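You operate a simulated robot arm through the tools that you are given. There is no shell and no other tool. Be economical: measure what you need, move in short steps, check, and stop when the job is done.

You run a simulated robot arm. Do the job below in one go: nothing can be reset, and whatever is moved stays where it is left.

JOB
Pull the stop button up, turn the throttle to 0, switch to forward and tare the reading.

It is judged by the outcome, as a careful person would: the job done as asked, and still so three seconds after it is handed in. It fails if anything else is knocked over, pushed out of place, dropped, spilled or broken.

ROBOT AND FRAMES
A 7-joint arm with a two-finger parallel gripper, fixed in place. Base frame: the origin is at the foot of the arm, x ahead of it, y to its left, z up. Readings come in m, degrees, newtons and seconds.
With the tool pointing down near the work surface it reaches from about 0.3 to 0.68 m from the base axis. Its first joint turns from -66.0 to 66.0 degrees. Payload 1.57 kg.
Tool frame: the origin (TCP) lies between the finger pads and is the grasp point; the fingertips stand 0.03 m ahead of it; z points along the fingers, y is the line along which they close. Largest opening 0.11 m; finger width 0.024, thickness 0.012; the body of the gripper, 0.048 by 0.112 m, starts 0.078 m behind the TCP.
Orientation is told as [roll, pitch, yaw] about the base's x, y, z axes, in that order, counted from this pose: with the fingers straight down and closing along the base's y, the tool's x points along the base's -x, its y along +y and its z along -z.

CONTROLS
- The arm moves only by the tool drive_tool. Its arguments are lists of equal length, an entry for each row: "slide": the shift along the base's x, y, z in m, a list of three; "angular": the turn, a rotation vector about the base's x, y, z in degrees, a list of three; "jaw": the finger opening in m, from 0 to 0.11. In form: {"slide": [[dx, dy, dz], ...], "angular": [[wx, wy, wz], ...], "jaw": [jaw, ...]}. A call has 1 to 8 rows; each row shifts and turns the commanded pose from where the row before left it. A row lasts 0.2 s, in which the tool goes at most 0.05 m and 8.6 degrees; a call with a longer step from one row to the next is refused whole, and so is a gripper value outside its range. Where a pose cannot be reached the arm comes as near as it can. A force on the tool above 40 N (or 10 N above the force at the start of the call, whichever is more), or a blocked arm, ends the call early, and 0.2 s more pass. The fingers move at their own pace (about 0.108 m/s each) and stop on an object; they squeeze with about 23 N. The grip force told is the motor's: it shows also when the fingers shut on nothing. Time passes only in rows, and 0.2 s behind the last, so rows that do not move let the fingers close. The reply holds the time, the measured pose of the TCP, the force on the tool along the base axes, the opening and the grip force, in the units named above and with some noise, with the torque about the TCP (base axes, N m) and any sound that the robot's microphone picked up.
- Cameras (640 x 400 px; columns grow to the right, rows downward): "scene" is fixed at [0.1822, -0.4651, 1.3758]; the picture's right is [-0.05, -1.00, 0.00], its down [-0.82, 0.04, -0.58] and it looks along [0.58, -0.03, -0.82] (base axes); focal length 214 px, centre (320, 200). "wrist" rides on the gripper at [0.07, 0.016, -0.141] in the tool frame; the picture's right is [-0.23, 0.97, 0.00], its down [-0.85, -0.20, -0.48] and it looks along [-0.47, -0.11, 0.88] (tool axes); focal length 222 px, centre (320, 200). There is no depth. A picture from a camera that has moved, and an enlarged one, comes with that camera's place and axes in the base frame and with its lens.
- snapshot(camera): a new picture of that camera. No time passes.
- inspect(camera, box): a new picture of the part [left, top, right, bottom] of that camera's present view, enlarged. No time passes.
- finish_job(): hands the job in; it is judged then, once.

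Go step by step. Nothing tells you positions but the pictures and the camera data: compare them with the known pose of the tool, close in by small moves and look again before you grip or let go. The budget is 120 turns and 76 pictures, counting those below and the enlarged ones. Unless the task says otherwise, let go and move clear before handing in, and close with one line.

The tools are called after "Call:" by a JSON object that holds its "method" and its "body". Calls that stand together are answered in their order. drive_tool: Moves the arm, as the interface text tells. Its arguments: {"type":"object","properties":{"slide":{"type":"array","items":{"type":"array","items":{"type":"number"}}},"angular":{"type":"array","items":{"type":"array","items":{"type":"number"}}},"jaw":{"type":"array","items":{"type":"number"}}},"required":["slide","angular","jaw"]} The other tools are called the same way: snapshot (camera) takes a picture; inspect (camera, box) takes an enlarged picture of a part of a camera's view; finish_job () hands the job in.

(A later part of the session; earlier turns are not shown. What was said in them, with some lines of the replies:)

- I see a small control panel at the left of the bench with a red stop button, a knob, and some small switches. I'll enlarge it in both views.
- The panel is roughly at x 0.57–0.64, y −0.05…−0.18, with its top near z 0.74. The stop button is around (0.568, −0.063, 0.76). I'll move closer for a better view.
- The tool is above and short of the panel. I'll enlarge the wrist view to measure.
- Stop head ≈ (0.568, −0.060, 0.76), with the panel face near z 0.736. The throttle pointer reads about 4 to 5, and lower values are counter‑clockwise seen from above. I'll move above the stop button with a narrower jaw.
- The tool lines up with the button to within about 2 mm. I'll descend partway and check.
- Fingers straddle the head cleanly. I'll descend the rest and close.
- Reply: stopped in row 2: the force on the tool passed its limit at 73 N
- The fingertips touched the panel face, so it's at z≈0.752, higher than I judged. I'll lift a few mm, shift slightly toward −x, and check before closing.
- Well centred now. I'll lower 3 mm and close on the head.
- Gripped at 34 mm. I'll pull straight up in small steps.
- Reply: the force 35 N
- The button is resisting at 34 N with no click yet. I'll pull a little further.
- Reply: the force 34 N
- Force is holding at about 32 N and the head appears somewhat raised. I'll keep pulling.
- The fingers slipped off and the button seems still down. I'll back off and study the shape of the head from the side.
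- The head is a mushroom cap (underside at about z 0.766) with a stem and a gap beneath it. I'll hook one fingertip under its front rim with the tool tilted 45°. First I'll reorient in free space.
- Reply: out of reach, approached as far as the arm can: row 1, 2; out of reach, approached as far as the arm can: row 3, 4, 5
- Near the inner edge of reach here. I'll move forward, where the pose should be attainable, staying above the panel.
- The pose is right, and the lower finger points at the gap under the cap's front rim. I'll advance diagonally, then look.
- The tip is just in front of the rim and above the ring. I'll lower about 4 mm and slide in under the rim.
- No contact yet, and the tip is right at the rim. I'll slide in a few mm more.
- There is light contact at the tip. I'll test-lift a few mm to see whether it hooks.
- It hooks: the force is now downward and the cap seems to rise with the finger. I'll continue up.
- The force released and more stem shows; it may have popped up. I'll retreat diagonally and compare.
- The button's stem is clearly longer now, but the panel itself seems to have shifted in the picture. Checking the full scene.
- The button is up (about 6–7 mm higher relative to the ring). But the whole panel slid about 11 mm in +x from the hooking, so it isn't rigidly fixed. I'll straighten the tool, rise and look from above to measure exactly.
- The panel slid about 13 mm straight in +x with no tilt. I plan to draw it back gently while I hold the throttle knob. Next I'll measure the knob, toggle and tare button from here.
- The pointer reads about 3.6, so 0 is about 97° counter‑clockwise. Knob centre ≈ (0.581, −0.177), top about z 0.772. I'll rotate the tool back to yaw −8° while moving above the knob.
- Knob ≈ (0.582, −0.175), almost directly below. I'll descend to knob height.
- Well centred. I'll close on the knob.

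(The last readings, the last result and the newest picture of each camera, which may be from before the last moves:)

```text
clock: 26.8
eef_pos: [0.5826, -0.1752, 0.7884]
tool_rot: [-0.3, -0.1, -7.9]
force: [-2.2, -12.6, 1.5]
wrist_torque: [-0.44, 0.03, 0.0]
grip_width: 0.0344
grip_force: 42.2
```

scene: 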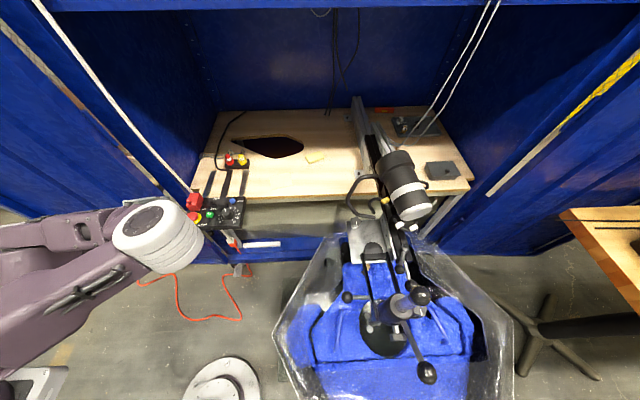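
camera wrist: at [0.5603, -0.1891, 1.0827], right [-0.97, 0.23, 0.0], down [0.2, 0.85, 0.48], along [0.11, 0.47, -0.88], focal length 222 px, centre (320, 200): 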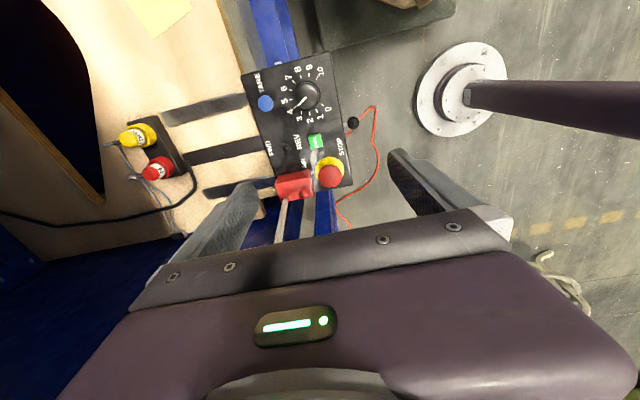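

Gripped at 34 mm, with some side load. I'll ease it off and start turning counter‑clockwise.

Call:
{"method": "drive_tool", "body": {"slide": [[0, -0.0015, 0], [0, 0, 0], [0, 0, 0], [0, 0, 0]], "angular": [[0, 0, 0], [0, 0, 6], [0, 0, 6], [0, 0, 6]], "jaw": [0.025, 0.025, 0.025, 0.025]}}

Call:
{"method": "inspect", "body": {"camera": "scene", "box": [190, 180, 250, 240]}}

```text
clock: 27.8
eef_pos: [0.5828, -0.1753, 0.7889]
tool_rot: [-0.1, 0.0, 10.1]
force: [-2.0, -1.6, -8.5]
wrist_torque: [0.0, -0.08, -0.01]
grip_width: 0.0342
grip_force: 41.8
```

```text
6.67 times, centred on (220, 210) of scene
camera zoom: at [0.1823, -0.4652, 1.3757], right [-0.05, -1.0, 0.0], down [-0.82, 0.04, -0.58], along [0.58, -0.03, -0.82], focal length 1430 px, centre (987, 133)
```

zoom: 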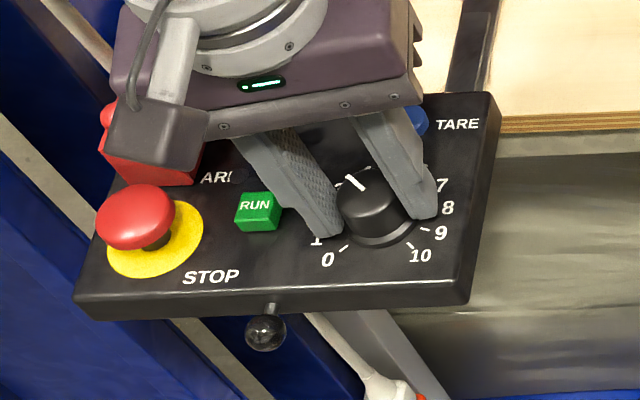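

The knob turns with the gripper and the panel stays put. Continuing.

Call:
{"method": "drive_tool", "body": {"slide": [[0, 0, -0.0005], [0, 0, 0], [0, 0, 0], [0, 0, 0], [0, 0, 0], [0, 0, 0], [0, 0, 0], [0, 0, 0]], "angular": [[0, 0, 8], [0, 0, 8], [0, 0, 8], [0, 0, 8], [0, 0, 8], [0, 0, 8], [0, 0, 8], [0, 0, 8]], "jaw": [0.025, 0.025, 0.025, 0.025, 0.025, 0.025, 0.025, 0.025]}}

Call:
{"method": "inspect", "body": {"camera": "wrist", "box": [240, 90, 400, 240]}}

Call:
{"method": "inspect", "body": {"camera": "scene", "box": [190, 180, 250, 240]}}

```text
clock: 29.6
eef_pos: [0.5832, -0.176, 0.7884]
tool_rot: [-0.2, 0.0, 74.1]
force: [1.6, 4.6, -4.0]
wrist_torque: [0.61, -0.33, 0.0]
grip_width: 0.0341
grip_force: 41.8
```

```text
2.67 times, centred on (320, 165) of wrist
camera zoom: at [0.5457, -0.2368, 0.9291], right [-0.87, 0.48, 0.0], down [0.42, 0.77, 0.48], along [0.24, 0.42, -0.88], focal length 592 px, centre (320, 293)
```

zoom: 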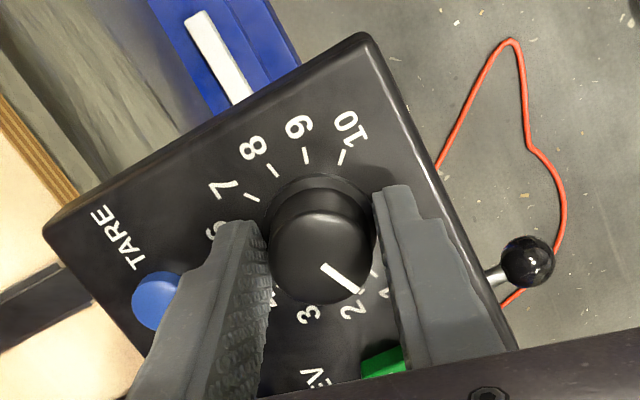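

```text
6.67 times, centred on (220, 210) of scene
camera zoom: at [0.1823, -0.4651, 1.3758], right [-0.05, -1.0, 0.0], down [-0.82, 0.04, -0.58], along [0.58, -0.03, -0.82], focal length 1430 px, centre (987, 133)
```

zoom: 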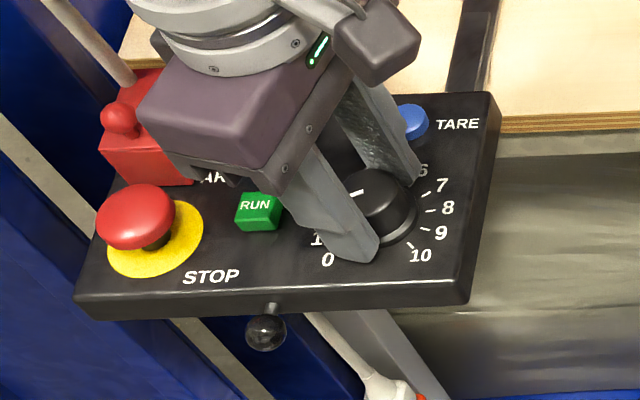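

The pointer is now near 1. Continuing about 24° more.

Call:
{"method": "drive_tool", "body": {"slide": [[0, 0, 0], [0, 0, 0], [0, 0, 0], [0, 0, 0]], "angular": [[0, 0, 8], [0, 0, 8], [0, 0, 7], [0, 0, 0]], "jaw": [0.025, 0.025, 0.025, 0.025]}}

Call:
{"method": "inspect", "body": {"camera": "wrist", "box": [240, 90, 400, 240]}}

```text
clock: 30.6
eef_pos: [0.5817, -0.1753, 0.7891]
tool_rot: [-0.2, -0.2, 97.1]
force: [-0.4, 4.8, 5.3]
wrist_torque: [-0.17, 0.12, 0.0]
grip_width: 0.0344
grip_force: 41.8
```

```text
2.67 times, centred on (320, 165) of wrist
camera zoom: at [0.5723, -0.2456, 0.9292], right [-0.99, 0.1, 0.0], down [0.09, 0.87, 0.48], along [0.05, 0.48, -0.88], focal length 592 px, centre (320, 293)
```

zoom: 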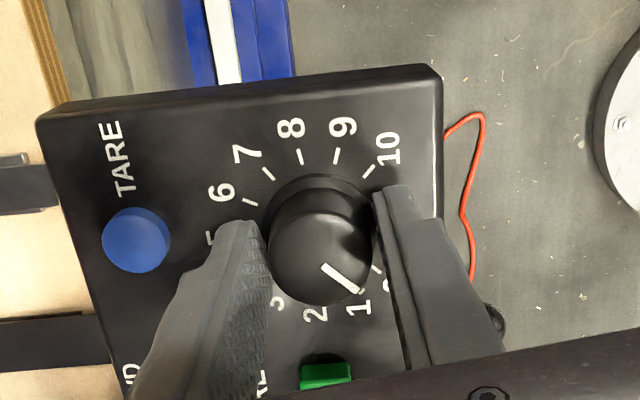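

The pointer is parallel to the 0 tick. While I hold the knob I'll gently draw the panel back in −x, watching force.

Call:
{"method": "drive_tool", "body": {"slide": [[-0.003, 0, 0], [-0.003, 0, 0], [0, 0, 0]], "angular": [[0, 0, 0], [0, 0, 0], [0, 0, 0]], "jaw": [0.025, 0.025, 0.025]}}

Call:
{"method": "inspect", "body": {"camera": "scene", "box": [170, 170, 270, 250]}}

```text
clock: 31.4
eef_pos: [0.5747, -0.1761, 0.7881]
tool_rot: [-0.3, -0.2, 97.1]
force: [-2.1, 8.4, 19.4]
wrist_torque: [0.16, 0.18, 0.0]
grip_width: 0.0343
grip_force: 41.8
```

```text
5.00 times, centred on (220, 210) of scene
camera zoom: at [0.1818, -0.4648, 1.3759], right [-0.05, -1.0, 0.0], down [-0.82, 0.04, -0.58], along [0.58, -0.03, -0.82], focal length 1072 px, centre (820, 150)
```

zoom: 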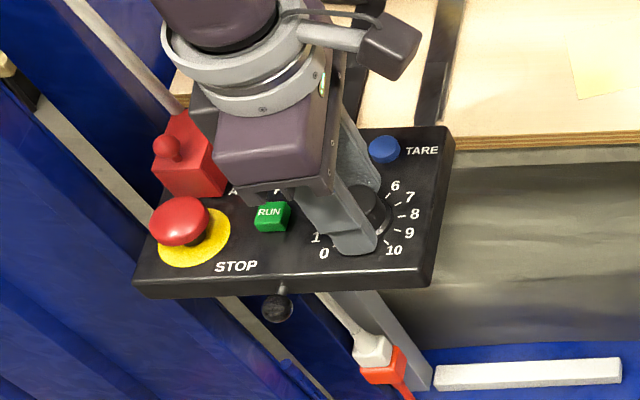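

It moves back smoothly, about halfway there. Drawing another ~6.5 mm.

Call:
{"method": "drive_tool", "body": {"slide": [[-0.003, 0, 0.0007], [-0.0033, 0, 0], [0, 0, 0]], "angular": [[0, 0, 0], [0, 0, 0], [0, 0, 0]], "jaw": [0.025, 0.025, 0.025]}}

Call:
{"method": "inspect", "body": {"camera": "scene", "box": [170, 140, 270, 250]}}

```text
clock: 32.2
eef_pos: [0.5703, -0.1749, 0.7879]
tool_rot: [-0.3, -0.1, 97.0]
force: [14.1, -2.9, -18.0]
wrist_torque: [-0.11, -0.39, 0.0]
grip_width: 0.0345
grip_force: 41.8
```

```text
3.64 times, centred on (220, 195) of scene
camera zoom: at [0.1828, -0.4653, 1.3756], right [-0.05, -1.0, 0.0], down [-0.82, 0.04, -0.58], along [0.58, -0.03, -0.82], focal length 780 px, centre (684, 218)
```

zoom: 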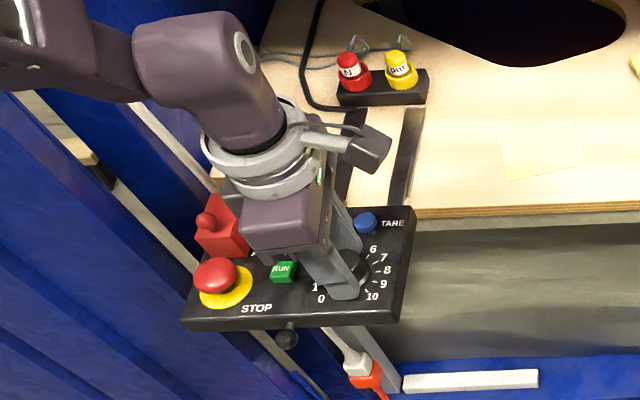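

The panel's labels match their original pixels again. I'll release the knob and rise to check the pointer.

Call:
{"method": "drive_tool", "body": {"slide": [[0, 0, 0], [0, 0, 0], [0, 0, 0.02], [0, 0, 0.03], [0, 0, 0.03], [0, 0, 0]], "angular": [[0, 0, 0], [0, 0, 0], [0, 0, 0], [0, 0, 0], [0, 0, 0], [0, 0, 0]], "jaw": [0.045, 0.054, 0.054, 0.054, 0.054, 0.054]}}

Call:
{"method": "inspect", "body": {"camera": "wrist", "box": [220, 60, 400, 240]}}

Call:
{"method": "inspect", "body": {"camera": "scene", "box": [170, 140, 270, 250]}}

```text
clock: 33.6
eef_pos: [0.5687, -0.1755, 0.8703]
tool_rot: [-0.2, -0.1, 97.0]
force: [0.0, 0.0, 0.0]
wrist_torque: [-0.03, -0.02, -0.01]
grip_width: 0.0542
grip_force: 0.1
```

```text
2.22 times, centred on (310, 150) of wrist
camera zoom: at [0.5596, -0.2452, 1.0099], right [-0.99, 0.11, 0.0], down [0.09, 0.87, 0.48], along [0.05, 0.48, -0.88], focal length 494 px, centre (342, 311)
```

zoom: 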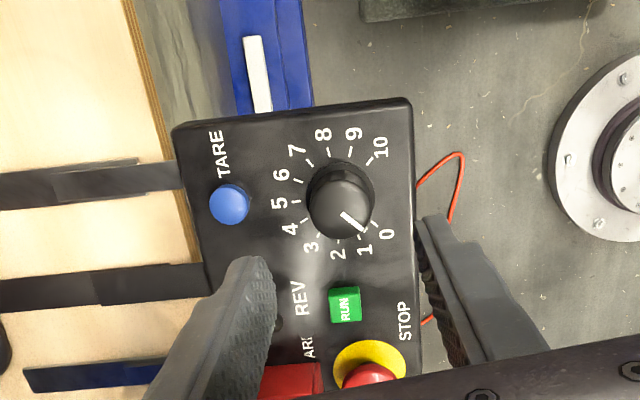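

```text
3.64 times, centred on (220, 195) of scene
camera zoom: at [0.1822, -0.4651, 1.3758], right [-0.05, -1.0, 0.0], down [-0.82, 0.04, -0.58], along [0.58, -0.03, -0.82], focal length 780 px, centre (684, 218)
```

zoom: 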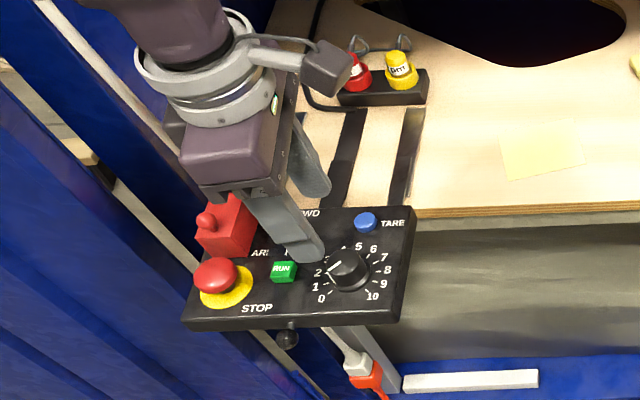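

Call:
{"method": "inspect", "body": {"camera": "wrist", "box": [290, 110, 350, 170]}}

Call:
{"method": "inspect", "body": {"camera": "scene", "box": [208, 190, 238, 230]}}

```text
6.67 times, centred on (320, 140) of wrist
camera zoom: at [0.5596, -0.2452, 1.0099], right [-0.99, 0.11, 0.0], down [0.09, 0.87, 0.48], along [0.05, 0.48, -0.88], focal length 1481 px, centre (320, 600)
```

zoom: 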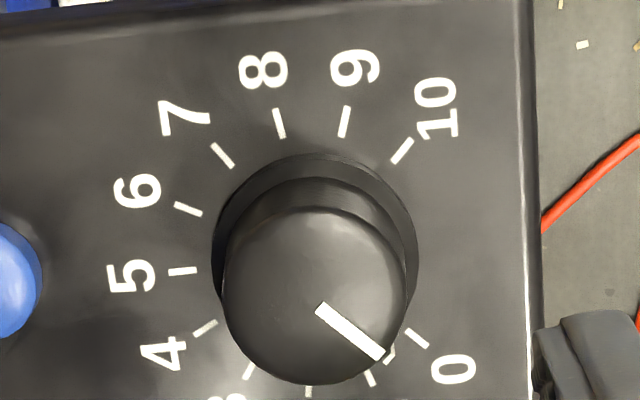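

```text
10.00 times, centred on (223, 210) of scene
camera zoom: at [0.1822, -0.4651, 1.3758], right [-0.05, -1.0, 0.0], down [-0.82, 0.04, -0.58], along [0.58, -0.03, -0.82], focal length 2145 px, centre (1290, 100)
```

zoom: 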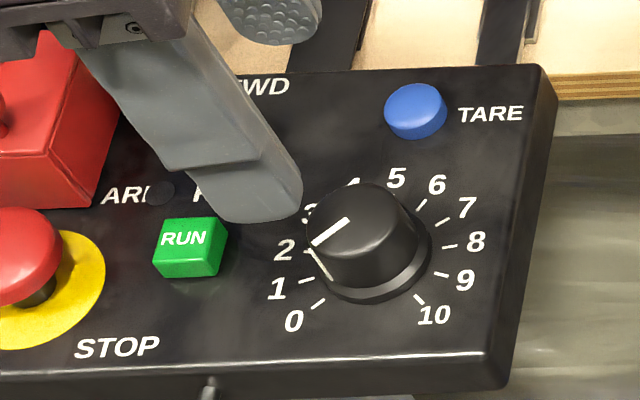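

The pointer is parallel to the 0 tick in both views, so the throttle is at 0. Next is the toggle, which leans to REV; I'll move over it with jaws open to see it.

Call:
{"method": "drive_tool", "body": {"slide": [[0.01, 0.02, 0.01], [0.01, 0.02, 0.01], [0.012, 0.02, 0], [0, 0, 0]], "angular": [[0, 0, -3.5], [0, 0, -3.5], [0, 0, 0], [0, 0, 0]], "jaw": [0.08, 0.11, 0.11, 0.11]}}

Call:
{"method": "inspect", "body": {"camera": "wrist", "box": [240, 60, 400, 220]}}

Call:
{"method": "inspect", "body": {"camera": "scene", "box": [190, 180, 250, 240]}}

```text
clock: 34.6
eef_pos: [0.6013, -0.1148, 0.8877]
tool_rot: [-0.2, -0.1, 90.0]
force: [-0.2, -0.4, 0.5]
wrist_torque: [0.04, -0.04, 0.01]
grip_width: 0.1102
grip_force: 0.0
```

```text
2.50 times, centred on (320, 140) of wrist
camera zoom: at [0.5846, -0.1844, 1.0287], right [-0.97, 0.23, 0.0], down [0.2, 0.85, 0.48], along [0.11, 0.47, -0.88], focal length 555 px, centre (320, 350)
```

zoom: 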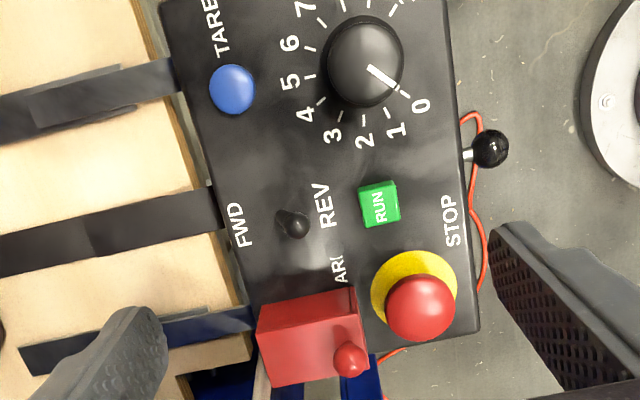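

```text
6.67 times, centred on (220, 210) of scene
camera zoom: at [0.1822, -0.4651, 1.3758], right [-0.05, -1.0, 0.0], down [-0.82, 0.04, -0.58], along [0.58, -0.03, -0.82], focal length 1430 px, centre (987, 133)
```

zoom: 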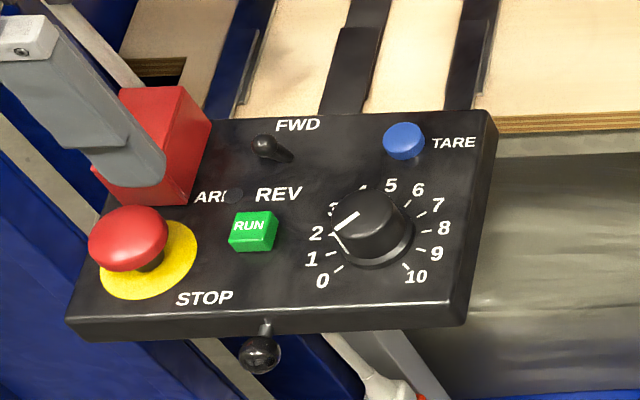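

Toggle tip ≈ (0.615, −0.116, 0.772), with its base at x≈0.621, so it is in REV. I'll straddle it with the fingers along x, above RUN's height, then move +x.

Call:
{"method": "drive_tool", "body": {"slide": [[0.006, -0.001, -0.02], [0.006, 0, -0.025], [0, 0, -0.018], [0, 0, 0]], "angular": [[0, 0, 0], [0, 0, 0], [0, 0, 0], [0, 0, 0]], "jaw": [0.07, 0.035, 0.028, 0.028]}}

Call:
{"method": "inspect", "body": {"camera": "wrist", "box": [260, 100, 380, 220]}}

Call:
{"method": "inspect", "body": {"camera": "scene", "box": [190, 180, 250, 240]}}

```text
clock: 35.6
eef_pos: [0.6134, -0.1178, 0.825]
tool_rot: [-0.2, -0.2, 90.0]
force: [0.7, -0.6, -0.1]
wrist_torque: [0.04, 0.02, -0.02]
grip_width: 0.028
grip_force: 0.1
```

```text
3.33 times, centred on (320, 160) of wrist
camera zoom: at [0.596, -0.1865, 0.9671], right [-0.97, 0.23, 0.0], down [0.2, 0.85, 0.48], along [0.11, 0.47, -0.88], focal length 740 px, centre (320, 333)
```

zoom: 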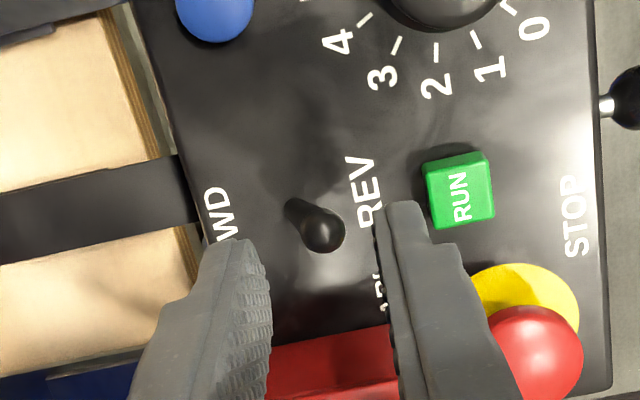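

```text
6.67 times, centred on (220, 210) of scene
camera zoom: at [0.1822, -0.4651, 1.3758], right [-0.05, -1.0, 0.0], down [-0.82, 0.04, -0.58], along [0.58, -0.03, -0.82], focal length 1430 px, centre (987, 133)
```

zoom: 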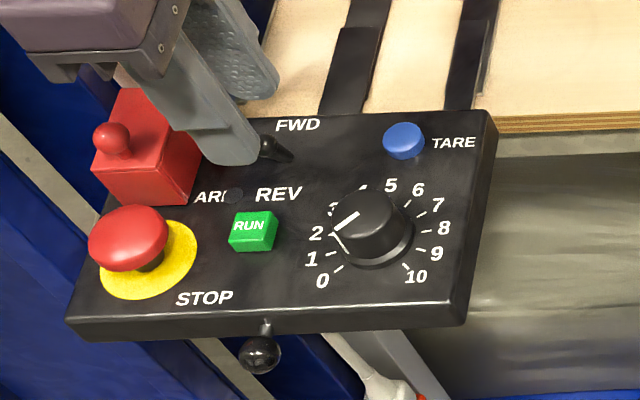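

Good straddle, and RUN has clearance. I'll descend 30 mm, then push +x in small steps.

Call:
{"method": "drive_tool", "body": {"slide": [[0.0005, 0.0015, -0.015], [0, 0.0015, -0.014], [0, 0, 0]], "angular": [[0, 0, 0], [0, 0, 0], [0, 0, 0]], "jaw": [0.028, 0.028, 0.028]}}

Call:
{"method": "drive_tool", "body": {"slide": [[0.005, 0, 0], [0.005, 0, 0], [0.004, 0, 0], [0.003, 0, 0], [0, 0, 0]], "angular": [[0, 0, 0], [0, 0, 0], [0, 0, 0], [0, 0, 0], [0, 0, 0]], "jaw": [0.028, 0.028, 0.028, 0.028, 0.028]}}

Call:
{"method": "inspect", "body": {"camera": "wrist", "box": [260, 100, 380, 220]}}

Call:
{"method": "inspect", "body": {"camera": "scene", "box": [190, 180, 250, 240]}}

```text
clock: 36.4
eef_pos: [0.6138, -0.1143, 0.7959]
tool_rot: [-0.2, -0.1, 90.0]
force: [0.5, 0.4, -0.4]
wrist_torque: [0.01, -0.01, -0.01]
grip_width: 0.0282
grip_force: 0.2
```

```text
clock: 37.6
eef_pos: [0.631, -0.1132, 0.7962]
tool_rot: [-0.2, -0.1, 90.0]
force: [0.2, 0.1, -0.2]
wrist_torque: [-0.01, -0.03, 0.02]
grip_width: 0.0279
grip_force: 0.0
```

```text
3.33 times, centred on (320, 160) of wrist
camera zoom: at [0.6131, -0.1823, 0.9377], right [-0.97, 0.23, 0.0], down [0.2, 0.85, 0.48], along [0.11, 0.47, -0.88], focal length 740 px, centre (320, 333)
```

zoom: 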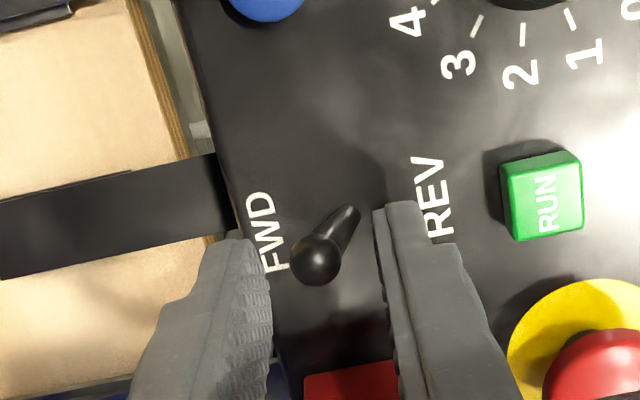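

```text
6.67 times, centred on (220, 210) of scene
camera zoom: at [0.1822, -0.4651, 1.3758], right [-0.05, -1.0, 0.0], down [-0.82, 0.04, -0.58], along [0.58, -0.03, -0.82], focal length 1430 px, centre (987, 133)
```

zoom: 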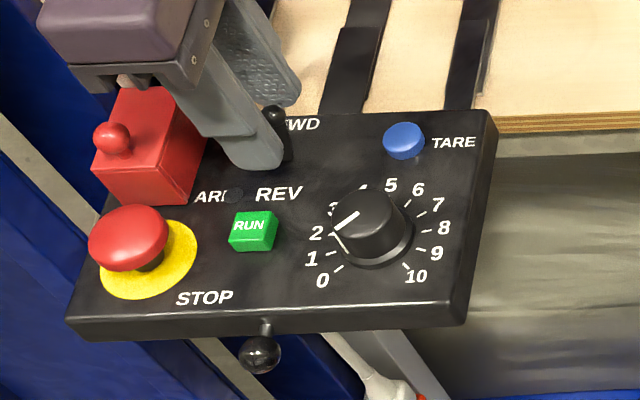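

The toggle snapped over to FWD with the panel unmoved. I'll rise clear, close the fingers and go over TARE at about (0.628, −0.178).

Call:
{"method": "drive_tool", "body": {"slide": [[0, 0, 0.025], [0, 0, 0.025], [0, -0.03, 0.0], [-0.003, -0.034, 0], [0, 0, 0], [0, 0, 0]], "angular": [[0, 0, 0], [0, 0, 0], [0, 0, 0], [0, 0, 0], [0, 0, 0], [0, 0, 0]], "jaw": [0.028, 0.028, 0.02, 0.0, 0.0, 0.0]}}

Call:
{"method": "inspect", "body": {"camera": "wrist", "box": [240, 80, 400, 220]}}

Call:
{"method": "inspect", "body": {"camera": "scene", "box": [190, 180, 250, 240]}}

```text
clock: 39.0
eef_pos: [0.6271, -0.1791, 0.8479]
tool_rot: [-0.2, -0.1, 90.0]
force: [0.3, 0.3, -0.3]
wrist_torque: [0.0, 0.01, 0.0]
grip_width: 0.0001
grip_force: 21.2
```

```text
2.86 times, centred on (320, 150) of wrist
camera zoom: at [0.6085, -0.2491, 0.989], right [-0.97, 0.23, 0.0], down [0.2, 0.85, 0.48], along [0.11, 0.47, -0.88], focal length 635 px, centre (320, 343)
```

zoom: 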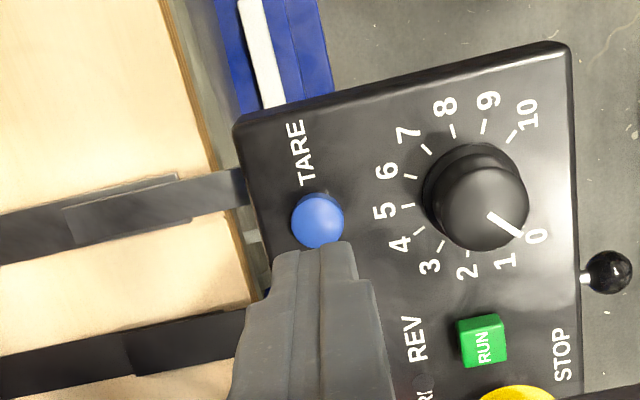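

```text
6.67 times, centred on (220, 210) of scene
camera zoom: at [0.1822, -0.4651, 1.3758], right [-0.05, -1.0, 0.0], down [-0.82, 0.04, -0.58], along [0.58, -0.03, -0.82], focal length 1430 px, centre (987, 133)
```

zoom: 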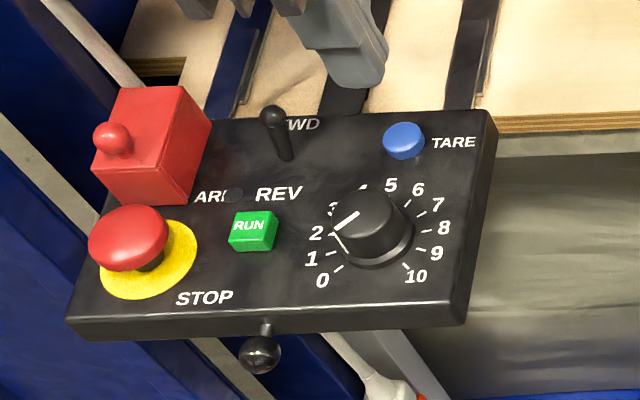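

Aligned over TARE. I'll descend close, then press in small steps.

Call:
{"method": "drive_tool", "body": {"slide": [[-0.001, 0.001, -0.025], [0, 0, -0.02], [0, 0, -0.004], [0, 0, 0]], "angular": [[0, 0, 0], [0, 0, 0], [0, 0, 0], [0, 0, 0]], "jaw": [0, 0, 0, 0]}}

Call:
{"method": "drive_tool", "body": {"slide": [[0, 0, -0.002], [0, 0, -0.002], [0, 0, -0.002], [0, 0, 0]], "angular": [[0, 0, 0], [0, 0, 0], [0, 0, 0], [0, 0, 0]], "jaw": [0, 0, 0, 0]}}

Call:
{"method": "inspect", "body": {"camera": "wrist", "box": [260, 100, 380, 220]}}

```text
clock: 40.0
eef_pos: [0.6269, -0.177, 0.7969]
tool_rot: [-0.3, -0.1, 90.0]
force: [-0.2, -0.1, 0.2]
wrist_torque: [0.02, 0.02, -0.02]
grip_width: 0.0
grip_force: 21.6
```

```text
clock: 41.0
eef_pos: [0.627, -0.1776, 0.792]
tool_rot: [-0.2, 0.0, 89.9]
force: [0.5, 0.0, 0.0]
wrist_torque: [0.01, -0.04, 0.04]
grip_width: 0.0
grip_force: 21.4
heard: click
```

```text
3.33 times, centred on (320, 160) of wrist
camera zoom: at [0.6096, -0.2455, 0.9315], right [-0.97, 0.23, 0.0], down [0.2, 0.85, 0.48], along [0.11, 0.47, -0.88], focal length 740 px, centre (320, 333)
```

zoom: 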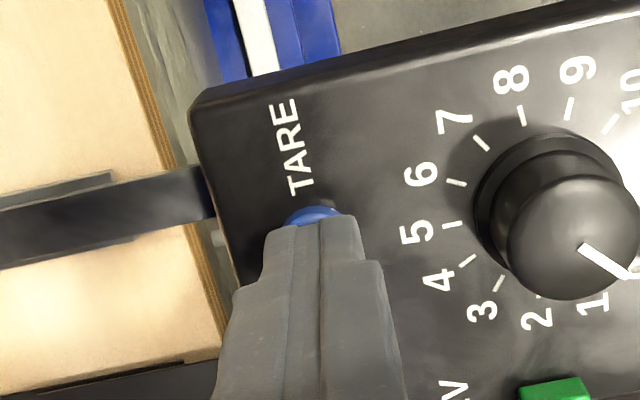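

A click was heard, so the tare was pressed. I'll lift straight off and do a final check of all controls.

Call:
{"method": "drive_tool", "body": {"slide": [[0, 0, 0.02], [0, 0, 0.04], [0, 0, 0.04], [-0.02, 0, 0.04], [-0.04, 0, 0.02], [-0.045, 0, 0], [-0.045, 0, 0]], "angular": [[0, 0, 0], [0, 0, 0], [0, 0, 0], [0, 0, 0], [0, 0, 0], [0, 0, 0], [0, 0, 0]], "jaw": [0, 0, 0, 0.02, 0.02, 0.02, 0.02]}}

Call:
{"method": "inspect", "body": {"camera": "scene", "box": [170, 140, 270, 250]}}

Call:
{"method": "inspect", "body": {"camera": "wrist", "box": [140, 60, 380, 210]}}

```text
clock: 42.6
eef_pos: [0.4766, -0.1737, 0.951]
tool_rot: [-0.3, -0.1, 90.1]
force: [0.8, -0.2, 0.1]
wrist_torque: [0.01, -0.03, 0.01]
grip_width: 0.0201
grip_force: 0.1
```

```text
3.64 times, centred on (220, 195) of scene
camera zoom: at [0.1822, -0.4651, 1.3758], right [-0.05, -1.0, 0.0], down [-0.82, 0.04, -0.58], along [0.58, -0.03, -0.82], focal length 780 px, centre (684, 218)
```

zoom: 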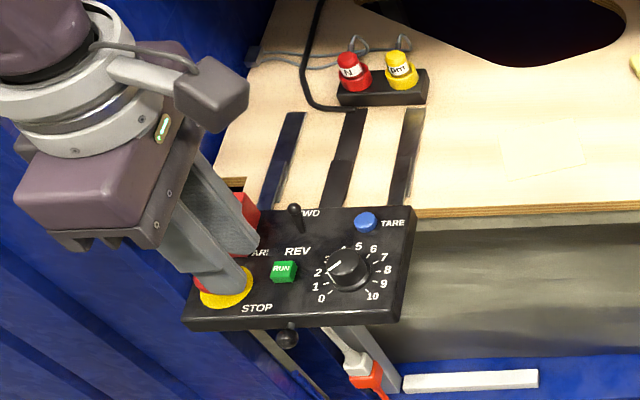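

```text
2.67 times, centred on (260, 135) of wrist
camera zoom: at [0.458, -0.2429, 1.0916], right [-0.97, 0.23, 0.0], down [0.2, 0.85, 0.48], along [0.11, 0.47, -0.88], focal length 592 px, centre (480, 373)
```

zoom: 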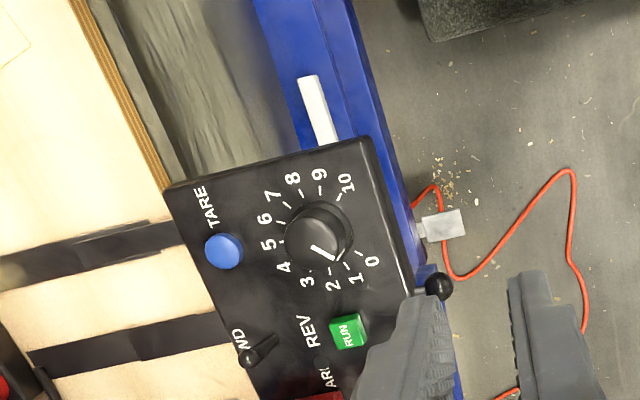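

The stop button was last seen raised, the throttle points at 0, the toggle is at FWD and tare clicked. The panel is back at its original position and the arm is clear, so I'm handing in.

Call:
{"method": "finish_job", "body": {}}

```text
The job is handed in.
```

The stop button is pulled up, the throttle is at 0, the switch is at forward and the reading is tared. While I freed the stop button the panel slid about 13 mm; I drew it back to its original place.
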